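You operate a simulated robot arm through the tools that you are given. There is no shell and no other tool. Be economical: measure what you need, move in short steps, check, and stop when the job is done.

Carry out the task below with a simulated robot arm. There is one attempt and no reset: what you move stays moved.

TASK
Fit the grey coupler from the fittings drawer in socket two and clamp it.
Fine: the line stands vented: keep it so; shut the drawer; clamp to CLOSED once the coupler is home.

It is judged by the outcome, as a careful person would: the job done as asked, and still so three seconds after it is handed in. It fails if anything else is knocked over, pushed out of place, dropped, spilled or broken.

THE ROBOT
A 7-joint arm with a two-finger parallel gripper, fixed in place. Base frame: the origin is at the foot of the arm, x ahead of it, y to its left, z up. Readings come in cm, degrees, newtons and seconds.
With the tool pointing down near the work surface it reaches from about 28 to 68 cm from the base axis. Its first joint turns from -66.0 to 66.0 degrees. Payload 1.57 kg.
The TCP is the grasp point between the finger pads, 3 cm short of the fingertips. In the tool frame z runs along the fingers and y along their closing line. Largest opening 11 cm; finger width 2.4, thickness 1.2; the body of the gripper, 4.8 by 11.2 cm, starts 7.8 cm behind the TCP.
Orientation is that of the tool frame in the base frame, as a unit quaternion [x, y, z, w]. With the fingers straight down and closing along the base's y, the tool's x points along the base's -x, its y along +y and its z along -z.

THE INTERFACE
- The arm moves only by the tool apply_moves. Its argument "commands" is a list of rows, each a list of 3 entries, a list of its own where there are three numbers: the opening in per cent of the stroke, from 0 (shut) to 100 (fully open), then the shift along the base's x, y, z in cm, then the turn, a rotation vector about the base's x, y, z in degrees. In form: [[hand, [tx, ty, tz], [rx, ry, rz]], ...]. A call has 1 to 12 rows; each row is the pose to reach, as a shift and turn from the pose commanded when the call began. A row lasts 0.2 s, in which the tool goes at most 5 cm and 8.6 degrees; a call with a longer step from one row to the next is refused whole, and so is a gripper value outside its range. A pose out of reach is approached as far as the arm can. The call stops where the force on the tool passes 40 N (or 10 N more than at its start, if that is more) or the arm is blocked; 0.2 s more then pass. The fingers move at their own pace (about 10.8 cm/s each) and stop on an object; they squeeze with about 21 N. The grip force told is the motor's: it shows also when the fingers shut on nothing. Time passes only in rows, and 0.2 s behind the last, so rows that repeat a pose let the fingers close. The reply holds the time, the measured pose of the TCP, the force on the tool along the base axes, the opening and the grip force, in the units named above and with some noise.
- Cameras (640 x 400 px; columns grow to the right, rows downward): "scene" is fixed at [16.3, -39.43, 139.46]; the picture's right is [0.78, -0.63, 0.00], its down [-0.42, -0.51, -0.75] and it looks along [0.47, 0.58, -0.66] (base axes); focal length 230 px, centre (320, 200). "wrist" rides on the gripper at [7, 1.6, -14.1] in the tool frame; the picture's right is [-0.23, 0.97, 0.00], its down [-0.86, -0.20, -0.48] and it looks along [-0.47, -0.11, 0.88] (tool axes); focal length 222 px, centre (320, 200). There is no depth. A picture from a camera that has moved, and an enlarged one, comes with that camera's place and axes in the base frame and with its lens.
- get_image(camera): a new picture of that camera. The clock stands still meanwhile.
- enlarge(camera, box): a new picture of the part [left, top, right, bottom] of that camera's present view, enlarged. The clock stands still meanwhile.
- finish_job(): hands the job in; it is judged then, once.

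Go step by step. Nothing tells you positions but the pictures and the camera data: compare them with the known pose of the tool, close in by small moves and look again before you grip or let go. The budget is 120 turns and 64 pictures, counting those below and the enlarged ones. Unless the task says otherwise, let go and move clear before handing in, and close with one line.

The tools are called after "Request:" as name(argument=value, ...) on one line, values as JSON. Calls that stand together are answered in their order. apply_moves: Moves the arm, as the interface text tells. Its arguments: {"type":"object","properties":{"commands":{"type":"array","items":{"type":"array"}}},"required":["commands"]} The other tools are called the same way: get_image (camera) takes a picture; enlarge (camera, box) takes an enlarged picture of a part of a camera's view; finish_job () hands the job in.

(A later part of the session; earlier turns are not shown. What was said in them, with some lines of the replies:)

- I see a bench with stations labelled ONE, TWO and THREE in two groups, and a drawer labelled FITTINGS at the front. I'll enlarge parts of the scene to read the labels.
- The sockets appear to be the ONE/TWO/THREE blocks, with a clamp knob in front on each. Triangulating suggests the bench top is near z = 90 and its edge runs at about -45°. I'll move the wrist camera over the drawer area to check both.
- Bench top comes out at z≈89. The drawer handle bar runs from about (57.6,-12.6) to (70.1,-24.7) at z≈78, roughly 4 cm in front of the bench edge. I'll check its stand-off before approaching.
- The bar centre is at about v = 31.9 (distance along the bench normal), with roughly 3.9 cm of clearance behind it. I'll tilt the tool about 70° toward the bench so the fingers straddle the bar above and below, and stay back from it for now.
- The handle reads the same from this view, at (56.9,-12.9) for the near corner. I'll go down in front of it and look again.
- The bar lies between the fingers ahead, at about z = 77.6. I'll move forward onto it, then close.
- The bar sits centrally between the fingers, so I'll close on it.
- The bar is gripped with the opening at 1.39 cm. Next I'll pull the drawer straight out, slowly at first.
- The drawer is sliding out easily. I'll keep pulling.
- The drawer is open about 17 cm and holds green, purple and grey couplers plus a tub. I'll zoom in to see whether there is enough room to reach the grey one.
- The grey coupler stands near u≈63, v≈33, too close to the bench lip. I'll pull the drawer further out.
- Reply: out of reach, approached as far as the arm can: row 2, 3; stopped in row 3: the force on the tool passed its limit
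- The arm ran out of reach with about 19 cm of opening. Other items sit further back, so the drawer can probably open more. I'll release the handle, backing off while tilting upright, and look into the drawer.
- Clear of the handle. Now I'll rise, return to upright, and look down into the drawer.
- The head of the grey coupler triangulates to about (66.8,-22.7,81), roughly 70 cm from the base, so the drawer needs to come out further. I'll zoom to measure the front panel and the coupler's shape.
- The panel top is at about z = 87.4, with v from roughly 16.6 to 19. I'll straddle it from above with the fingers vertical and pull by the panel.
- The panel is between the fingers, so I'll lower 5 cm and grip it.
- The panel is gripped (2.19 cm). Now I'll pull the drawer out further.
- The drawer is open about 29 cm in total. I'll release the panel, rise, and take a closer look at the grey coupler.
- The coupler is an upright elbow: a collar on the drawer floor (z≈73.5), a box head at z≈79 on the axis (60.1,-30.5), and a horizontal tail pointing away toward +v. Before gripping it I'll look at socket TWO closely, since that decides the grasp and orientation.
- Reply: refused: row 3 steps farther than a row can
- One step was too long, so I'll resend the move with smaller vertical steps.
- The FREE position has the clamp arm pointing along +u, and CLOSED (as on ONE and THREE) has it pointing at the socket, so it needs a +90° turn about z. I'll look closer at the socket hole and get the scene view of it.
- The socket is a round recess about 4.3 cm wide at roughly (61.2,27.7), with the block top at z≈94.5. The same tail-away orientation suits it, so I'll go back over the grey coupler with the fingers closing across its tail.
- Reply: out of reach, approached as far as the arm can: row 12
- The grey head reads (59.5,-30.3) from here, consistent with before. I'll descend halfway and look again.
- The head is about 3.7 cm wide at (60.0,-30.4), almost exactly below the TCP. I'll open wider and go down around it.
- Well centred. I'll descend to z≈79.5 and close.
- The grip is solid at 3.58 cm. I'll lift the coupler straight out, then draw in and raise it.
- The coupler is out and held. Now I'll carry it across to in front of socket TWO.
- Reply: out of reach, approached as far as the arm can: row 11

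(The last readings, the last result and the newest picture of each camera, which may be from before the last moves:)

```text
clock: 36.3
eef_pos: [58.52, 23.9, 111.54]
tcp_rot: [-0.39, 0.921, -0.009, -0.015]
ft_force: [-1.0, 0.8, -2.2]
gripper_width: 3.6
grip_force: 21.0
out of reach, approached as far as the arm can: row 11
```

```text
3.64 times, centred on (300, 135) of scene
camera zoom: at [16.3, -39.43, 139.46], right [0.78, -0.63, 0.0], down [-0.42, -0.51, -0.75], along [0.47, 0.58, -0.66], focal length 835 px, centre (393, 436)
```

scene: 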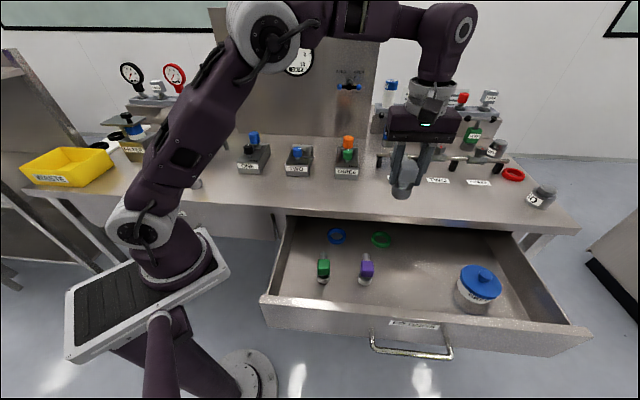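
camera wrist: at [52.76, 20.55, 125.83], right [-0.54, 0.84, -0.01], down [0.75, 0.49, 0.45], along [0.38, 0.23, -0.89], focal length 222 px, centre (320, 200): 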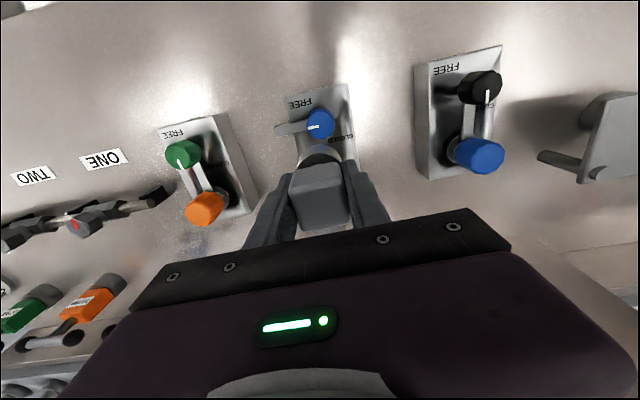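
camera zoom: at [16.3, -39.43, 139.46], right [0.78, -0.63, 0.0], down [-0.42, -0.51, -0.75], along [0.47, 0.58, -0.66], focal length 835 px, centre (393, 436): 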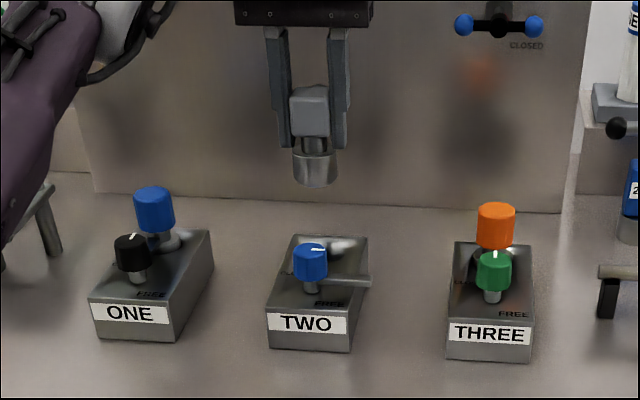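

The arm is at its reach limit at this height, so I'll descend along the envelope while staying clear of the clamp knob (top at about z = 100). Going lower also extends the reach.

Request:
apply_moves(commands=[[0, [0, 0, -2], [0, 0, 0]], [0, [0, 0.5, -4], [0, 0, 0]], [0, [0.1, 1.4, -5.6], [0, 0, 0]], [0, [0.1, 1.4, -5.6], [0, 0, 0]]])

```text
clock: 37.3
eef_pos: [59.67, 26.12, 106.89]
tcp_rot: [-0.381, 0.924, -0.002, 0.004]
ft_force: [0.2, -0.4, -3.8]
gripper_width: 3.63
grip_force: 20.6
```

Request:
apply_moves(commands=[[0, [0.7, 0.7, -2], [0, 0, 0]], [0, [1.5, 1.5, -4], [0, 0, 0]], [0, [1.5, 1.5, -4.4], [0, 0, 0]], [0, [1.5, 1.5, -4.4], [0, 0, 0]]])

Request:
get_image(camera="wrist")

Request:
enlarge(camera="scene", box=[260, 110, 340, 180])

```text
clock: 38.3
eef_pos: [61.21, 27.47, 102.53]
tcp_rot: [-0.382, 0.924, -0.003, 0.004]
ft_force: [0.5, -0.2, -3.5]
gripper_width: 3.57
grip_force: 20.8
```

```text
19 pictures are left
camera wrist: at [54.84, 23.89, 116.57], right [-0.53, 0.85, -0.01], down [0.74, 0.46, 0.48], along [0.42, 0.25, -0.87], focal length 222 px, centre (320, 200)
```

wrist: 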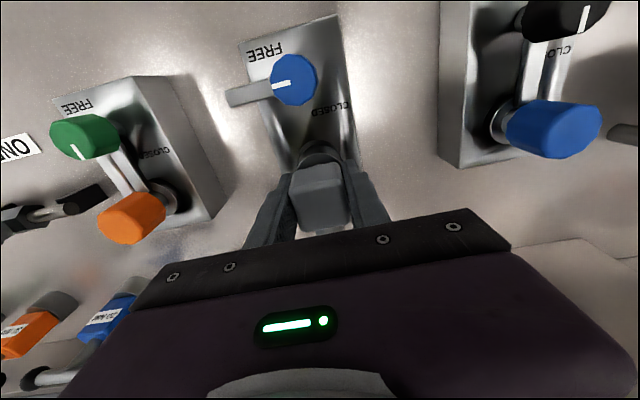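

```text
5.71 times, centred on (300, 145) of scene
camera zoom: at [16.3, -39.43, 139.46], right [0.78, -0.63, 0.0], down [-0.42, -0.51, -0.75], along [0.47, 0.58, -0.66], focal length 1313 px, centre (434, 514)
```

zoom: 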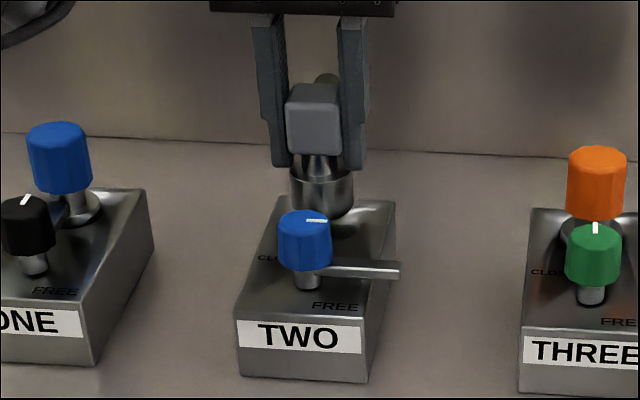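

The collar hovers just above the socket. I'll zoom in to check its alignment with the hole.

Request:
enlarge(camera="wrist", box=[270, 100, 370, 200])

Request:
enlarge(camera="scene", box=[285, 120, 325, 160])

```text
4.00 times, centred on (320, 150) of wrist
camera zoom: at [54.84, 23.89, 116.57], right [-0.53, 0.85, -0.01], down [0.74, 0.46, 0.48], along [0.42, 0.25, -0.87], focal length 888 px, centre (320, 400)
```

zoom: 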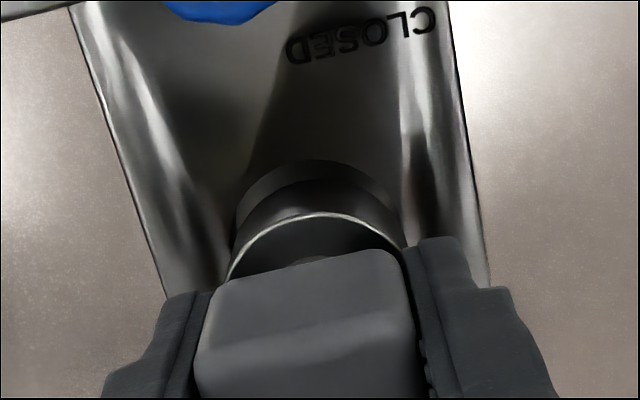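

```text
10.00 times, centred on (305, 140) of scene
camera zoom: at [16.3, -39.43, 139.46], right [0.78, -0.63, 0.0], down [-0.42, -0.51, -0.75], along [0.47, 0.58, -0.66], focal length 2297 px, centre (470, 800)
```

zoom: 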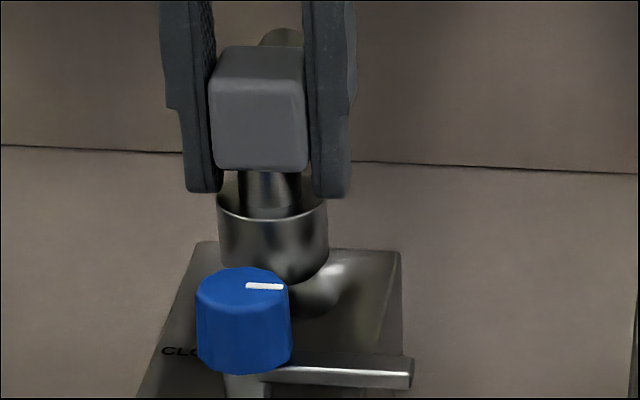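

Request:
enlarge(camera="wrist", box=[292, 132, 348, 172])

```text
10.00 times, centred on (320, 152) of wrist
camera zoom: at [54.84, 23.89, 116.57], right [-0.53, 0.85, -0.01], down [0.74, 0.46, 0.48], along [0.42, 0.25, -0.87], focal length 2221 px, centre (320, 680)
```

zoom: 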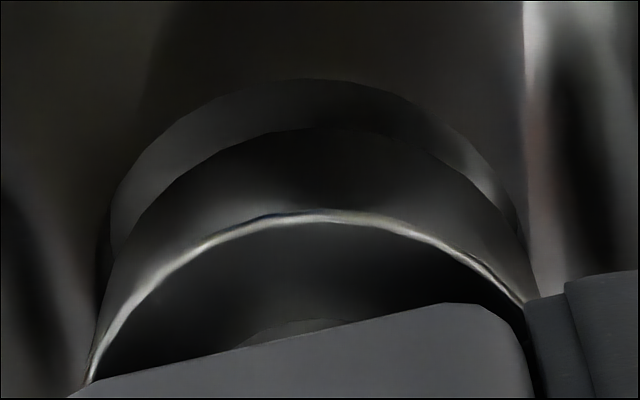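

The projected collar outline lands nearly on the hole rim, needing about 0.1 cm toward +u. I'll make that correction and lower gently.

Request:
apply_moves(commands=[[0, [0.07, -0.07, -0.5], [0, 0, 0]], [0, [0.07, -0.07, -1.0], [0, 0, 0]], [0, [0.07, -0.07, -1.4], [0, 0, 0]], [0, [0.07, -0.07, -1.4], [0, 0, 0]]])

Request:
enlarge(camera="wrist", box=[292, 132, 348, 172])

```text
clock: 39.3
eef_pos: [61.1, 27.45, 101.25]
tcp_rot: [-0.382, 0.924, -0.002, 0.003]
ft_force: [0.1, 0.3, -3.0]
gripper_width: 3.59
grip_force: 20.7
```

```text
10.00 times, centred on (320, 152) of wrist
camera zoom: at [54.87, 23.8, 115.2], right [-0.53, 0.85, -0.01], down [0.74, 0.46, 0.48], along [0.42, 0.25, -0.87], focal length 2221 px, centre (320, 680)
```

zoom: 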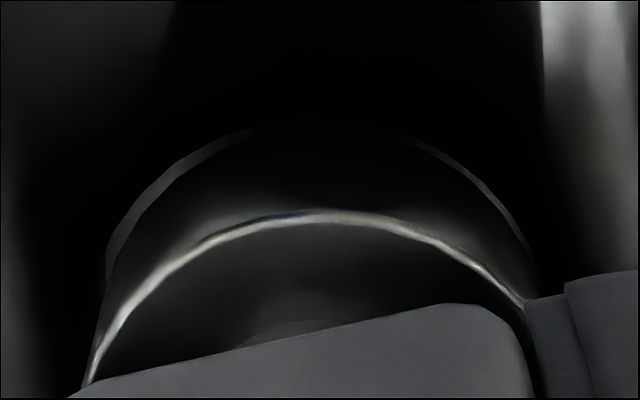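

Request:
apply_moves(commands=[[0, [0.09, -0.02, 0], [0, 0, 0]], [0, [0.09, -0.02, -0.3], [0, 0, 0]], [0, [0.09, -0.02, -0.6], [0, 0, 0]], [0, [0.09, -0.02, -0.9], [0, 0, 0]], [0, [0.09, -0.02, -1.1], [0, 0, 0]]])

Request:
enlarge(camera="wrist", box=[280, 110, 360, 180])

```text
clock: 40.5
eef_pos: [61.33, 27.41, 100.04]
tcp_rot: [-0.382, 0.924, -0.003, 0.005]
ft_force: [0.0, 0.0, -2.7]
gripper_width: 3.6
grip_force: 20.9
```

```text
5.71 times, centred on (320, 145) of wrist
camera zoom: at [54.96, 23.76, 114.08], right [-0.53, 0.85, -0.01], down [0.74, 0.46, 0.49], along [0.42, 0.25, -0.87], focal length 1269 px, centre (320, 514)
```

zoom: 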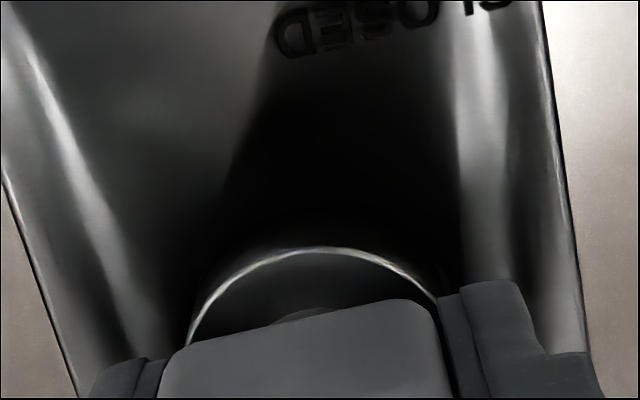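

No contact force yet, so the collar may already be entering. I'll continue down in small steps until it seats.

Request:
apply_moves(commands=[[0, [0, 0, -0.3], [0, 0, 0]], [0, [0, 0, -0.6], [0, 0, 0]], [0, [0, 0, -0.9], [0, 0, 0]], [0, [0, 0, -1.2], [0, 0, 0]]])

```text
clock: 41.5
eef_pos: [61.35, 27.4, 98.94]
tcp_rot: [-0.382, 0.924, -0.003, 0.004]
ft_force: [-2.9, -3.1, 8.1]
gripper_width: 3.56
grip_force: 20.9
```

Request:
enlarge(camera="scene", box=[275, 115, 335, 175])

Request:
enlarge(camera="wrist", box=[280, 110, 360, 180])

```text
6.67 times, centred on (305, 145) of scene
camera zoom: at [16.27, -39.45, 139.46], right [0.78, -0.63, 0.0], down [-0.42, -0.51, -0.75], along [0.48, 0.58, -0.66], focal length 1531 px, centre (420, 567)
```

zoom: 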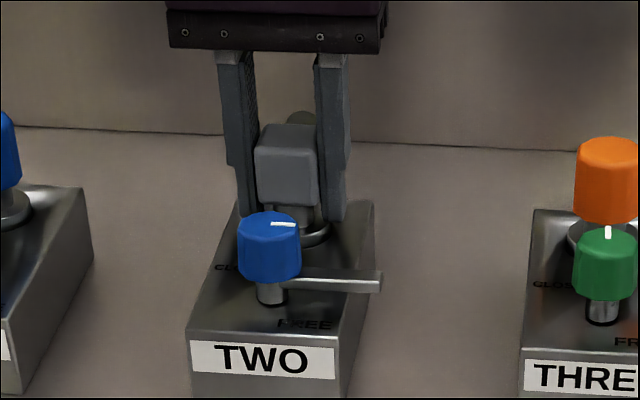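

```text
5.71 times, centred on (320, 145) of wrist
camera zoom: at [54.98, 23.74, 113.03], right [-0.53, 0.85, -0.01], down [0.74, 0.46, 0.49], along [0.42, 0.25, -0.87], focal length 1269 px, centre (320, 514)
```

zoom: 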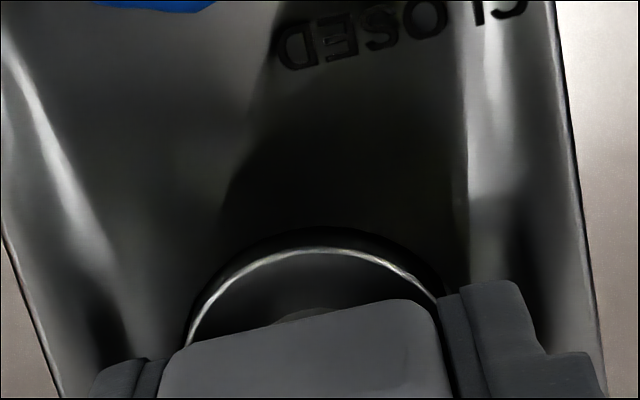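

The collar is well into the hole with light contact. I'll nudge slightly toward -v and press a little further to confirm it's home.

Request:
apply_moves(commands=[[0, [-0.08, -0.08, 0], [0, 0, 0]], [0, [-0.08, -0.08, -0.2], [0, 0, 0]], [0, [-0.08, -0.08, -0.4], [0, 0, 0]], [0, [-0.08, -0.08, -0.5], [0, 0, 0]]])

```text
clock: 42.4
eef_pos: [61.44, 27.33, 98.76]
tcp_rot: [-0.381, 0.924, -0.002, 0.007]
ft_force: [-2.5, -0.4, 6.5]
gripper_width: 3.58
grip_force: 21.0
stopped in row 4: the force on the tool passed its limit (the readings are from after the stop); the commanded pose is now the measured one
```

It hit a firm stop after 0.2 cm more, which indicates the coupler is seated. I'll release and retreat up and slightly back.

Request:
apply_moves(commands=[[45, [0, 0, 0], [0, 0, 0]], [58, [0, 0, 0], [0, 0, 0]], [58, [0, 0, 0], [0, 0, 0]], [58, [0, 0, 1.5], [0, 0, 0]], [58, [-0.5, -0.5, 3.5], [0, 0, 0]], [58, [-1.2, -1.2, 6], [0, 0, 0]], [58, [-2.5, -2.5, 9], [0, 0, 0]], [58, [-4, -4, 12], [0, 0, 0]], [58, [-4, -4, 12], [0, 0, 0]]])

Request:
enlarge(camera="wrist", box=[220, 50, 420, 210])

Request:
enlarge(camera="scene", box=[275, 115, 335, 175])

```text
clock: 44.4
eef_pos: [57.29, 23.35, 110.73]
tcp_rot: [-0.382, 0.924, -0.002, 0.007]
ft_force: [0.5, -0.2, -1.0]
gripper_width: 6.39
grip_force: 0.1
```

```text
2.50 times, centred on (320, 130) of wrist
camera zoom: at [50.9, 19.68, 124.75], right [-0.53, 0.85, -0.01], down [0.74, 0.46, 0.49], along [0.42, 0.25, -0.87], focal length 555 px, centre (320, 375)
```

zoom: 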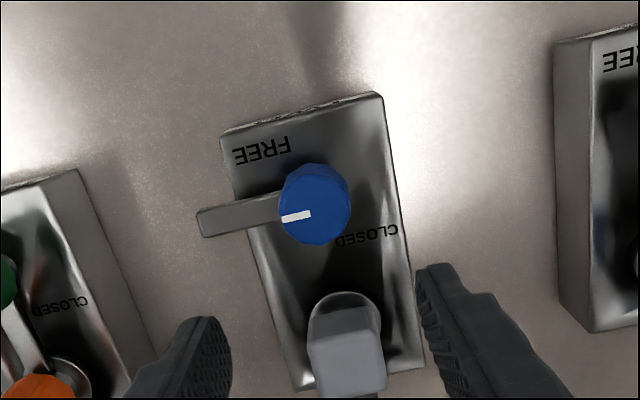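

```text
6.67 times, centred on (305, 145) of scene
camera zoom: at [16.29, -39.43, 139.46], right [0.78, -0.63, 0.0], down [-0.42, -0.51, -0.75], along [0.47, 0.58, -0.66], focal length 1531 px, centre (420, 567)
```

zoom: 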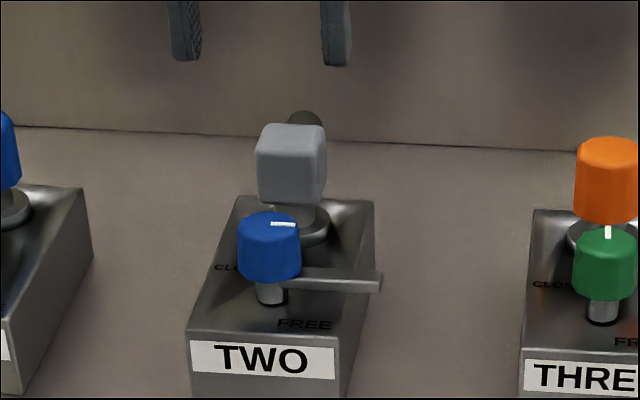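

The coupler sits upright in socket TWO. Next is the clamp knob at about (55.6,22.1), top z≈100.3. I'll turn the gripper so the +90° twist ends in this orientation.

Request:
apply_moves(commands=[[58, [-0.5, -0.4, 0], [0, 0, -8]], [58, [-1, -0.8, 0], [0, 0, -16]], [58, [-1.7, -1.25, 0], [0, 0, -24]], [58, [-1.7, -1.25, 0], [0, 0, -32]], [58, [-1.7, -1.25, 0], [0, 0, -40]], [58, [-1.7, -1.25, 0], [0, 0, -48]], [58, [-1.7, -1.25, 0], [0, 0, -56]], [58, [-1.7, -1.25, 0], [0, 0, -64]], [58, [-1.7, -1.25, 0], [0, 0, -72]], [58, [-1.7, -1.25, 0], [0, 0, -80]], [58, [-1.7, -1.25, -2], [0, 0, -87]], [58, [-1.7, -1.25, -4], [0, 0, -90]]])

Request:
get_image(camera="wrist")

```text
clock: 47.0
eef_pos: [55.51, 22.22, 106.88]
tcp_rot: [0.384, 0.923, -0.007, 0.003]
ft_force: [0.5, 0.0, 0.1]
gripper_width: 6.37
grip_force: 0.1
```

```text
8 pictures are left
camera wrist: at [51.74, 28.56, 120.76], right [0.85, 0.52, -0.01], down [0.46, -0.74, 0.49], along [0.25, -0.42, -0.87], focal length 222 px, centre (320, 200)
```

wrist: 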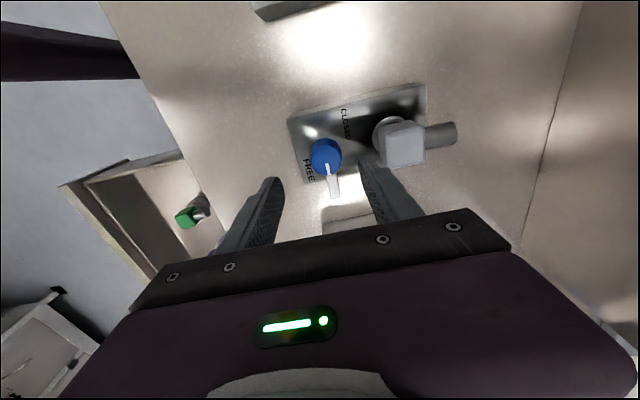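

The knob is nearly under the TCP, about 0.5 cm further toward +v. I'll narrow the opening so the far finger clears the coupler, and lower around the knob.

Request:
apply_moves(commands=[[49, [0.35, 0.35, 0], [0, 0, 0]], [49, [0.35, 0.35, -2], [0, 0, 0]], [49, [0.35, 0.35, -3.5], [0, 0, 0]], [49, [0.35, 0.35, -3.5], [0, 0, 0]]])

Request:
enlarge(camera="wrist", box=[230, 80, 450, 240])

```text
clock: 48.0
eef_pos: [56.01, 22.44, 103.24]
tcp_rot: [0.383, 0.924, -0.007, 0.002]
ft_force: [0.5, -0.2, 0.1]
gripper_width: 5.4
grip_force: 0.1
```

```text
2.50 times, centred on (340, 160) of wrist
camera zoom: at [52.09, 28.88, 117.25], right [0.85, 0.53, -0.01], down [0.46, -0.74, 0.49], along [0.25, -0.42, -0.87], focal length 555 px, centre (270, 300)
```

zoom: 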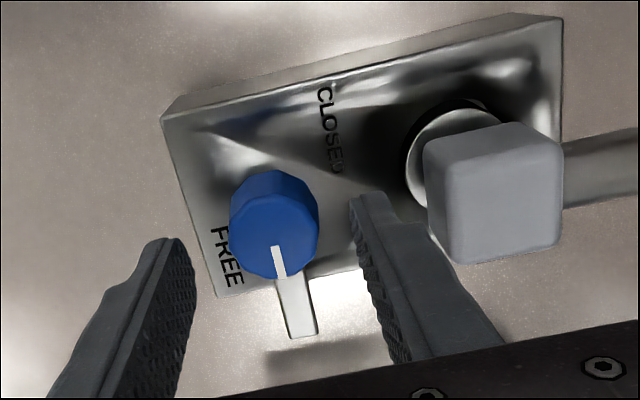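

Centred. I'll lower onto the knob and close.

Request:
apply_moves(commands=[[49, [-0.12, 0.12, -1.5], [0, 0, 0]], [49, [-0.12, 0.12, -3], [0, 0, 0]], [49, [-0.12, 0.12, -3.6], [0, 0, 0]], [30, [-0.12, 0.12, -3.6], [0, 0, 0]], [10, [-0.12, 0.12, -3.6], [0, 0, 0]], [0, [-0.12, 0.12, -3.6], [0, 0, 0]], [0, [-0.12, 0.12, -3.6], [0, 0, 0]]])

```text
clock: 49.6
eef_pos: [55.93, 22.71, 99.58]
tcp_rot: [0.383, 0.924, -0.007, 0.003]
ft_force: [-0.1, 1.0, -1.1]
gripper_width: 3.36
grip_force: 41.4
```

The knob is held at 3.36 cm. Now turning it +90° in stages.

Request:
apply_moves(commands=[[0, [0, 0, 0], [0, 0, 7.5]], [0, [0, 0, 0], [0, 0, 15]], [0, [0, 0, 0], [0, 0, 22.5]], [0, [0, 0, 0], [0, 0, 30]], [0, [0, 0, 0], [0, 0, 37.5]], [0, [0, 0, 0], [0, 0, 45]]])

Request:
enlarge(camera="scene", box=[265, 110, 335, 180])

```text
clock: 51.0
eef_pos: [55.72, 22.27, 99.64]
tcp_rot: [0.002, 1.0, -0.007, 0.003]
ft_force: [-23.8, -23.9, 5.3]
gripper_width: 3.41
grip_force: 41.6
```

```text
5.71 times, centred on (300, 145) of scene
camera zoom: at [16.22, -39.51, 139.45], right [0.78, -0.63, 0.0], down [-0.42, -0.51, -0.75], along [0.48, 0.58, -0.66], focal length 1313 px, centre (434, 514)
```

zoom: 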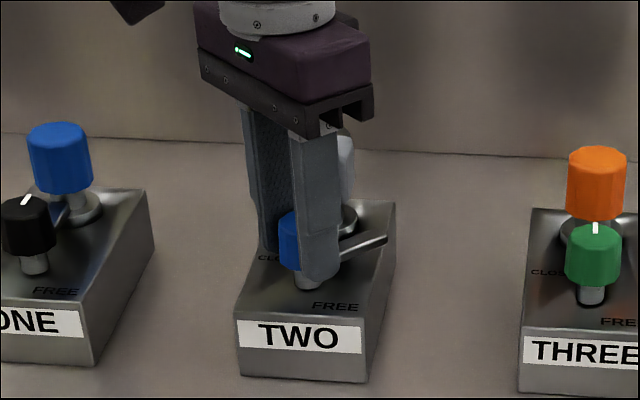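

The knob turns with the arm, but a side force toward -v shows I'm off the knob's axis. I'll shift slightly toward -v to relieve it.

Request:
apply_moves(commands=[[0, [-0.25, -0.3, 0], [0, 0, 0]], [0, [-0.45, -0.45, 0], [0, 0, 0]]])

```text
clock: 51.6
eef_pos: [55.79, 22.26, 99.63]
tcp_rot: [0.0, 1.0, -0.002, 0.009]
ft_force: [22.8, 3.9, -18.6]
gripper_width: 3.4
grip_force: 41.1
```

Request:
apply_moves(commands=[[0, [0.2, 0.06, -0.05], [0, 0, 0]], [0, [0.2, 0.06, -0.05], [0, 0, 7.5]], [0, [0.2, 0.06, -0.05], [0, 0, 15]]])

```text
clock: 52.4
eef_pos: [55.55, 22.22, 99.7]
tcp_rot: [-0.13, 0.991, -0.004, 0.007]
ft_force: [15.2, -1.4, 0.4]
gripper_width: 3.39
grip_force: 42.1
```

Request:
apply_moves(commands=[[0, [0.12, 0, 0], [0, 0, 7.5]], [0, [0.12, 0, 0], [0, 0, 14]]])

```text
clock: 53.0
eef_pos: [55.79, 21.99, 99.7]
tcp_rot: [-0.249, 0.969, -0.004, 0.006]
ft_force: [7.5, -12.7, 13.5]
gripper_width: 3.39
grip_force: 41.7
```

Request:
apply_moves(commands=[[0, [0.05, -0.12, 0], [0, 0, 8]], [0, [0.05, -0.12, 0], [0, 0, 14]], [0, [0.05, -0.12, 0], [0, 0, 16.5]]])

Request:
enlarge(camera="wrist", box=[230, 80, 450, 240])

```text
clock: 53.8
eef_pos: [55.82, 21.92, 99.69]
tcp_rot: [-0.385, 0.923, -0.004, 0.006]
ft_force: [7.8, -20.4, 15.0]
gripper_width: 3.41
grip_force: 41.4
```

```text
2.50 times, centred on (340, 160) of wrist
camera zoom: at [49.43, 18.21, 113.65], right [-0.53, 0.85, -0.01], down [0.74, 0.47, 0.49], along [0.42, 0.25, -0.87], focal length 555 px, centre (270, 300)
```

zoom: 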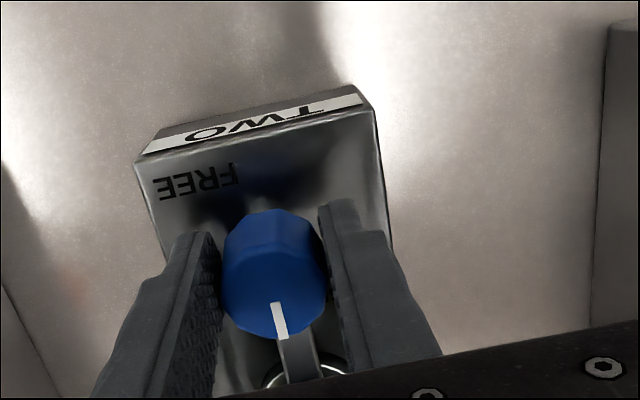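

The arm now points over the coupler's collar, in the CLOSED position. I'll release, rise, and check.

Request:
apply_moves(commands=[[20, [0, 0, 0], [0, 0, 0]], [50, [0, 0, 0], [0, 0, 0]], [50, [0, 0, 0], [0, 0, 0]], [50, [0, 0, 2], [0, 0, 0]], [50, [0, 0, 5], [0, 0, 0]], [50, [0, 0, 8], [0, 0, 0]], [50, [0, 0, 12], [0, 0, 0]], [50, [-1, -1.5, 14], [0, 0, 0]]])

Request:
enlarge(camera="wrist", box=[230, 60, 430, 220])

```text
clock: 55.6
eef_pos: [54.86, 20.66, 113.67]
tcp_rot: [-0.386, 0.923, -0.002, 0.007]
ft_force: [-1.3, 1.0, -0.1]
gripper_width: 5.5
grip_force: 0.1
```

```text
2.50 times, centred on (330, 140) of wrist
camera zoom: at [48.5, 16.85, 127.62], right [-0.53, 0.85, -0.01], down [0.74, 0.47, 0.49], along [0.42, 0.26, -0.87], focal length 555 px, centre (295, 350)
```

zoom: 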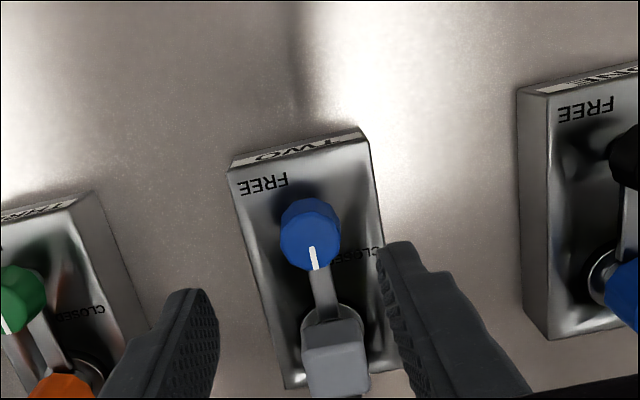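

The clamp on TWO now matches ONE and THREE: closed over the seated coupler. Next I'll shut the drawer by pushing its front panel from outside, so I'm moving to in front of it.

Request:
apply_moves(commands=[[0, [-1.2, -4.5, 0], [0, 0, 0]], [0, [-2.4, -9, 0], [0, 0, 0]], [0, [-3.6, -13.5, 0], [0, 0, 0]], [0, [-4.8, -18, 0], [0, 0, 0]], [0, [-6, -22.5, 0], [0, 0, 0]], [0, [-7.2, -27, 0], [0, 0, 0]], [0, [-8.4, -31.5, 0], [0, 0, 0]], [0, [-9.6, -36, 0], [0, 0, 0]], [0, [-10.8, -40.5, 0], [0, 0, 0]], [0, [-12, -45, 0], [0, 0, 0]], [0, [-13.2, -49.5, 0], [0, 0, 0]], [0, [-14.4, -54, 0], [0, 0, 0]]])

Request:
apply_moves(commands=[[0, [-0.8, -4, 0], [0, 0, 0]], [0, [-0.8, -5, -4], [0, 0, 0]], [0, [-0.8, -5, -8], [0, 0, 0]], [0, [-0.8, -5, -12], [0, 0, 0]], [0, [-0.8, -5, -16], [0, 0, 0]], [0, [-0.8, -5, -16], [0, 0, 0]]])

Request:
get_image(camera="scene")

```text
clock: 58.2
eef_pos: [40.34, -33.59, 113.75]
tcp_rot: [-0.386, 0.922, -0.002, 0.008]
ft_force: [0.5, -0.3, 0.2]
gripper_width: 0.01
grip_force: 21.0
```

```text
clock: 59.6
eef_pos: [39.61, -38.46, 97.61]
tcp_rot: [-0.386, 0.923, -0.003, 0.007]
ft_force: [0.1, 0.6, 0.1]
gripper_width: 0.0
grip_force: 21.0
```

```text
3 pictures are left
```

scene: 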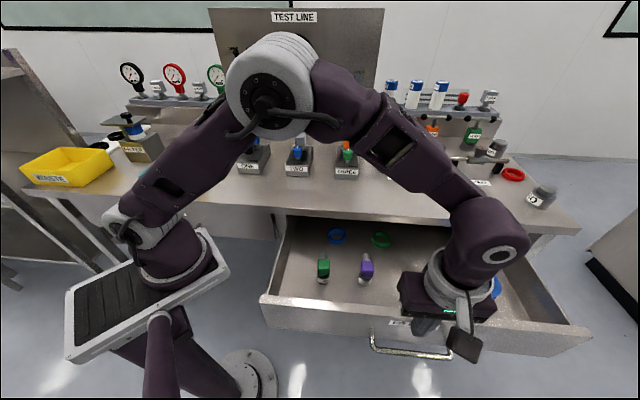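

The gripper is in front of the panel. I'll descend so the tips are at z≈83.5, above the handle, then push slowly.

Request:
apply_moves(commands=[[0, [0, 0, -4], [0, 0, 0]], [0, [0, 0, -8], [0, 0, 0]], [0, [0, 0, -11.2], [0, 0, 0]], [0, [1.2, 1.2, -11.2], [0, 0, 0]], [0, [2.2, 2.2, -11.2], [0, 0, 0]], [0, [3, 3, -11.2], [0, 0, 0]], [0, [3.8, 3.8, -11.2], [0, 0, 0]], [0, [4.6, 4.6, -11.2], [0, 0, 0]], [0, [5.4, 5.4, -11.2], [0, 0, 0]]])

```text
clock: 61.6
eef_pos: [45.2, -33.14, 86.49]
tcp_rot: [-0.385, 0.923, -0.003, 0.007]
ft_force: [0.4, 0.0, -0.4]
gripper_width: 0.0
grip_force: 20.8
```

Request:
apply_moves(commands=[[0, [0.8, 0.8, 0], [0, 0, 0]], [0, [1.6, 1.6, 0], [0, 0, 0]], [0, [2.4, 2.4, 0], [0, 0, 0]], [0, [3.2, 3.2, 0], [0, 0, 0]], [0, [4, 4, 0], [0, 0, 0]], [0, [4.8, 4.8, 0], [0, 0, 0]], [0, [5.6, 5.6, 0], [0, 0, 0]], [0, [6.4, 6.4, 0], [0, 0, 0]], [0, [7.2, 7.2, 0], [0, 0, 0]], [0, [8, 8, 0], [0, 0, 0]], [0, [8.8, 8.8, 0], [0, 0, 0]]])

Request:
get_image(camera="scene")

```text
clock: 64.0
eef_pos: [53.79, -24.43, 86.39]
tcp_rot: [-0.387, 0.922, -0.004, 0.007]
ft_force: [0.6, -0.1, 0.8]
gripper_width: 0.0
grip_force: 20.9
```

```text
2 pictures are left
```

scene: 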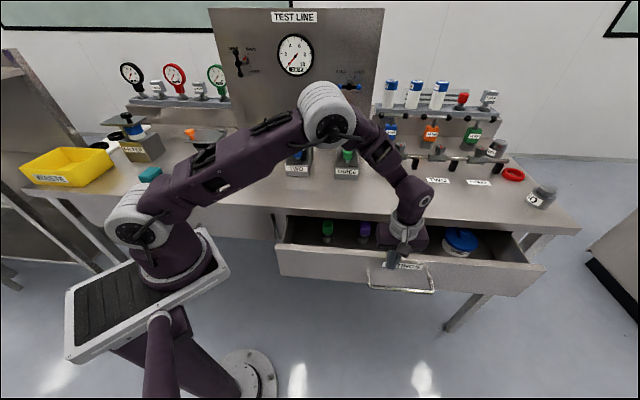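

The drawer is closing smoothly and the contents are undisturbed. I'll continue, slower at the end.

Request:
apply_moves(commands=[[0, [0.9, 0.9, 0], [0, 0, 0]], [0, [1.8, 1.8, 0], [0, 0, 0]], [0, [2.7, 2.7, 0], [0, 0, 0]], [0, [3.6, 3.6, 0], [0, 0, 0]], [0, [4.5, 4.5, 0], [0, 0, 0]], [0, [5.4, 5.4, 0], [0, 0, 0]], [0, [6.3, 6.3, 0], [0, 0, 0]], [0, [7.2, 7.2, 0], [0, 0, 0]], [0, [8, 8, 0], [0, 0, 0]], [0, [8.5, 8.5, 0], [0, 0, 0]], [0, [9, 9, 0], [0, 0, 0]], [0, [9.4, 9.4, 0], [0, 0, 0]]])

Request:
apply_moves(commands=[[0, [0.3, 0.3, 0], [0, 0, 0]], [0, [0.6, 0.6, 0], [0, 0, 0]], [0, [0.9, 0.9, 0], [0, 0, 0]], [0, [1.2, 1.2, 0], [0, 0, 0]]])

```text
clock: 66.6
eef_pos: [62.84, -15.17, 86.26]
tcp_rot: [-0.384, 0.923, -0.003, 0.003]
ft_force: [-31.3, -16.3, 12.3]
gripper_width: 0.0
grip_force: 21.1
```

```text
clock: 66.9
eef_pos: [62.86, -15.24, 86.29]
tcp_rot: [-0.384, 0.923, -0.003, 0.0]
ft_force: [-4.7, -5.6, 0.8]
gripper_width: 0.0
grip_force: 21.2
stopped in row 1: the force on the tool passed its limit (the readings are from after the stop); the commanded pose is now the measured one
```

The push hit a firm stop. I'll back off a little and check whether the drawer is flush.

Request:
apply_moves(commands=[[0, [-1.5, -1.5, 0], [0, 0, 0]], [0, [-4, -4, 0], [0, 0, 0]], [0, [-7, -7, 2], [0, 0, 0]], [0, [-10, -10, 4], [0, 0, 0]]])

Request:
enlarge(camera="scene", box=[260, 180, 560, 280])

```text
clock: 67.9
eef_pos: [52.86, -25.16, 90.32]
tcp_rot: [-0.385, 0.923, -0.004, 0.001]
ft_force: [-0.2, -0.2, -0.6]
gripper_width: 0.02
grip_force: 20.7
```

```text
2.13 times, centred on (410, 230) of scene
camera zoom: at [16.3, -39.43, 139.46], right [0.78, -0.63, 0.0], down [-0.42, -0.51, -0.75], along [0.47, 0.58, -0.66], focal length 490 px, centre (128, 136)
```

zoom: 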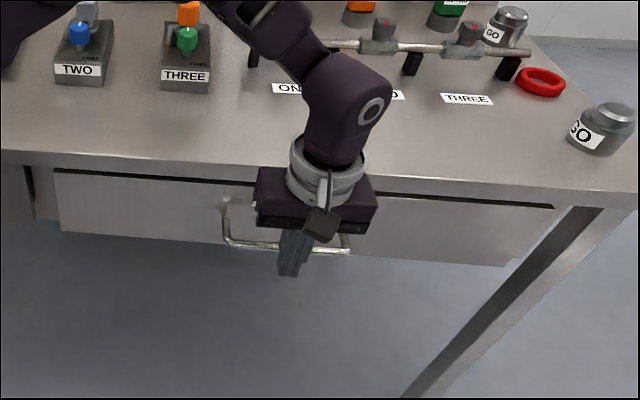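

The drawer is still about 1–2 cm open: my fingers met the bench lip, not the recessed panel. I'll push on the projecting handle bar instead, below the lip.

Request:
apply_moves(commands=[[0, [0, 0, -4], [0, 0, 0]], [0, [0, 0, -8], [0, 0, 0]], [0, [0, 0, -11.4], [0, 0, 0]], [0, [2, 2, -11.4], [0, 0, 0]], [0, [3.5, 3.5, -11.4], [0, 0, 0]], [0, [4.5, 4.5, -11.4], [0, 0, 0]], [0, [5.2, 5.2, -11.4], [0, 0, 0]], [0, [5.9, 5.9, -11.4], [0, 0, 0]], [0, [6.5, 6.5, -11.4], [0, 0, 0]]])

```text
clock: 69.9
eef_pos: [59.43, -18.7, 78.81]
tcp_rot: [-0.384, 0.923, -0.003, 0.001]
ft_force: [-1.2, -0.3, 1.2]
gripper_width: 0.0
grip_force: 21.1
```

Request:
apply_moves(commands=[[0, [0.4, 0.4, 0], [0, 0, 0]], [0, [0.8, 0.8, 0], [0, 0, 0]], [0, [1.2, 1.2, 0], [0, 0, 0]], [0, [1.6, 1.6, 0], [0, 0, 0]], [0, [2.0, 2.0, 0], [0, 0, 0]]])

```text
clock: 70.9
eef_pos: [60.15, -17.98, 78.87]
tcp_rot: [-0.382, 0.924, -0.004, -0.008]
ft_force: [-2.4, -2.6, 0.6]
gripper_width: 0.0
grip_force: 21.5
stopped in row 4: the force on the tool passed its limit (the readings are from after the stop); the commanded pose is now the measured one
```

A firm stop at about the bar's original closed position. I'll back away, move clear, and take a last look.

Request:
apply_moves(commands=[[0, [-1.5, -1.5, 0], [0, 0, 0]], [0, [-4, -4, 0], [0, 0, 0]], [0, [-7, -7, 0], [0, 0, 0]], [0, [-9, -9, 3], [0, 0, 0]], [0, [-10, -10, 7], [0, 0, 0]], [0, [-11, -9, 11], [0, 0, 0]], [0, [-13, -6, 14], [0, 0, 0]], [0, [-15, -3, 17], [0, 0, 0]], [0, [-17, 0, 20], [0, 0, 0]], [0, [-19, 3, 23], [0, 0, 0]], [0, [-21, 6, 26], [0, 0, 0]], [0, [-22, 8, 29], [0, 0, 0]]])

Request:
enlarge(camera="scene", box=[265, 115, 465, 260])

```text
clock: 73.5
eef_pos: [38.05, -9.91, 107.94]
tcp_rot: [-0.383, 0.924, -0.005, -0.008]
ft_force: [0.1, 0.2, -0.8]
gripper_width: 0.0
grip_force: 21.7
```

```text
2.76 times, centred on (365, 188) of scene
camera zoom: at [16.29, -39.43, 139.46], right [0.78, -0.63, 0.0], down [-0.42, -0.51, -0.75], along [0.47, 0.58, -0.66], focal length 634 px, centre (196, 234)
```

zoom: 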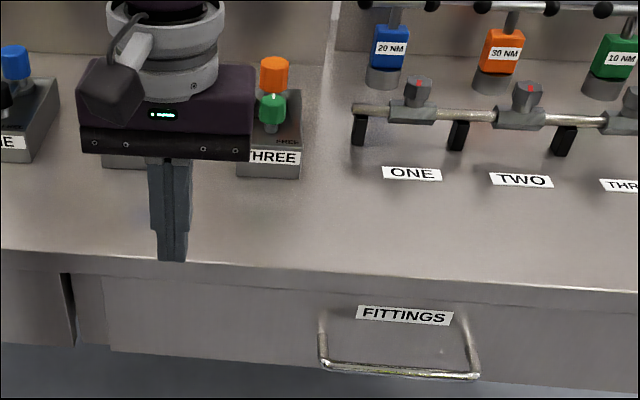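

The handle is back at its starting pixel position, so the drawer is shut. The vent and feed handles were not touched, and the arm is clear, so I'm handing in.

Request:
finish_job()

```text
The job is handed in.
```

The grey coupler is in socket two with its clamp at CLOSED, the fittings drawer is shut, and I left the line vented.
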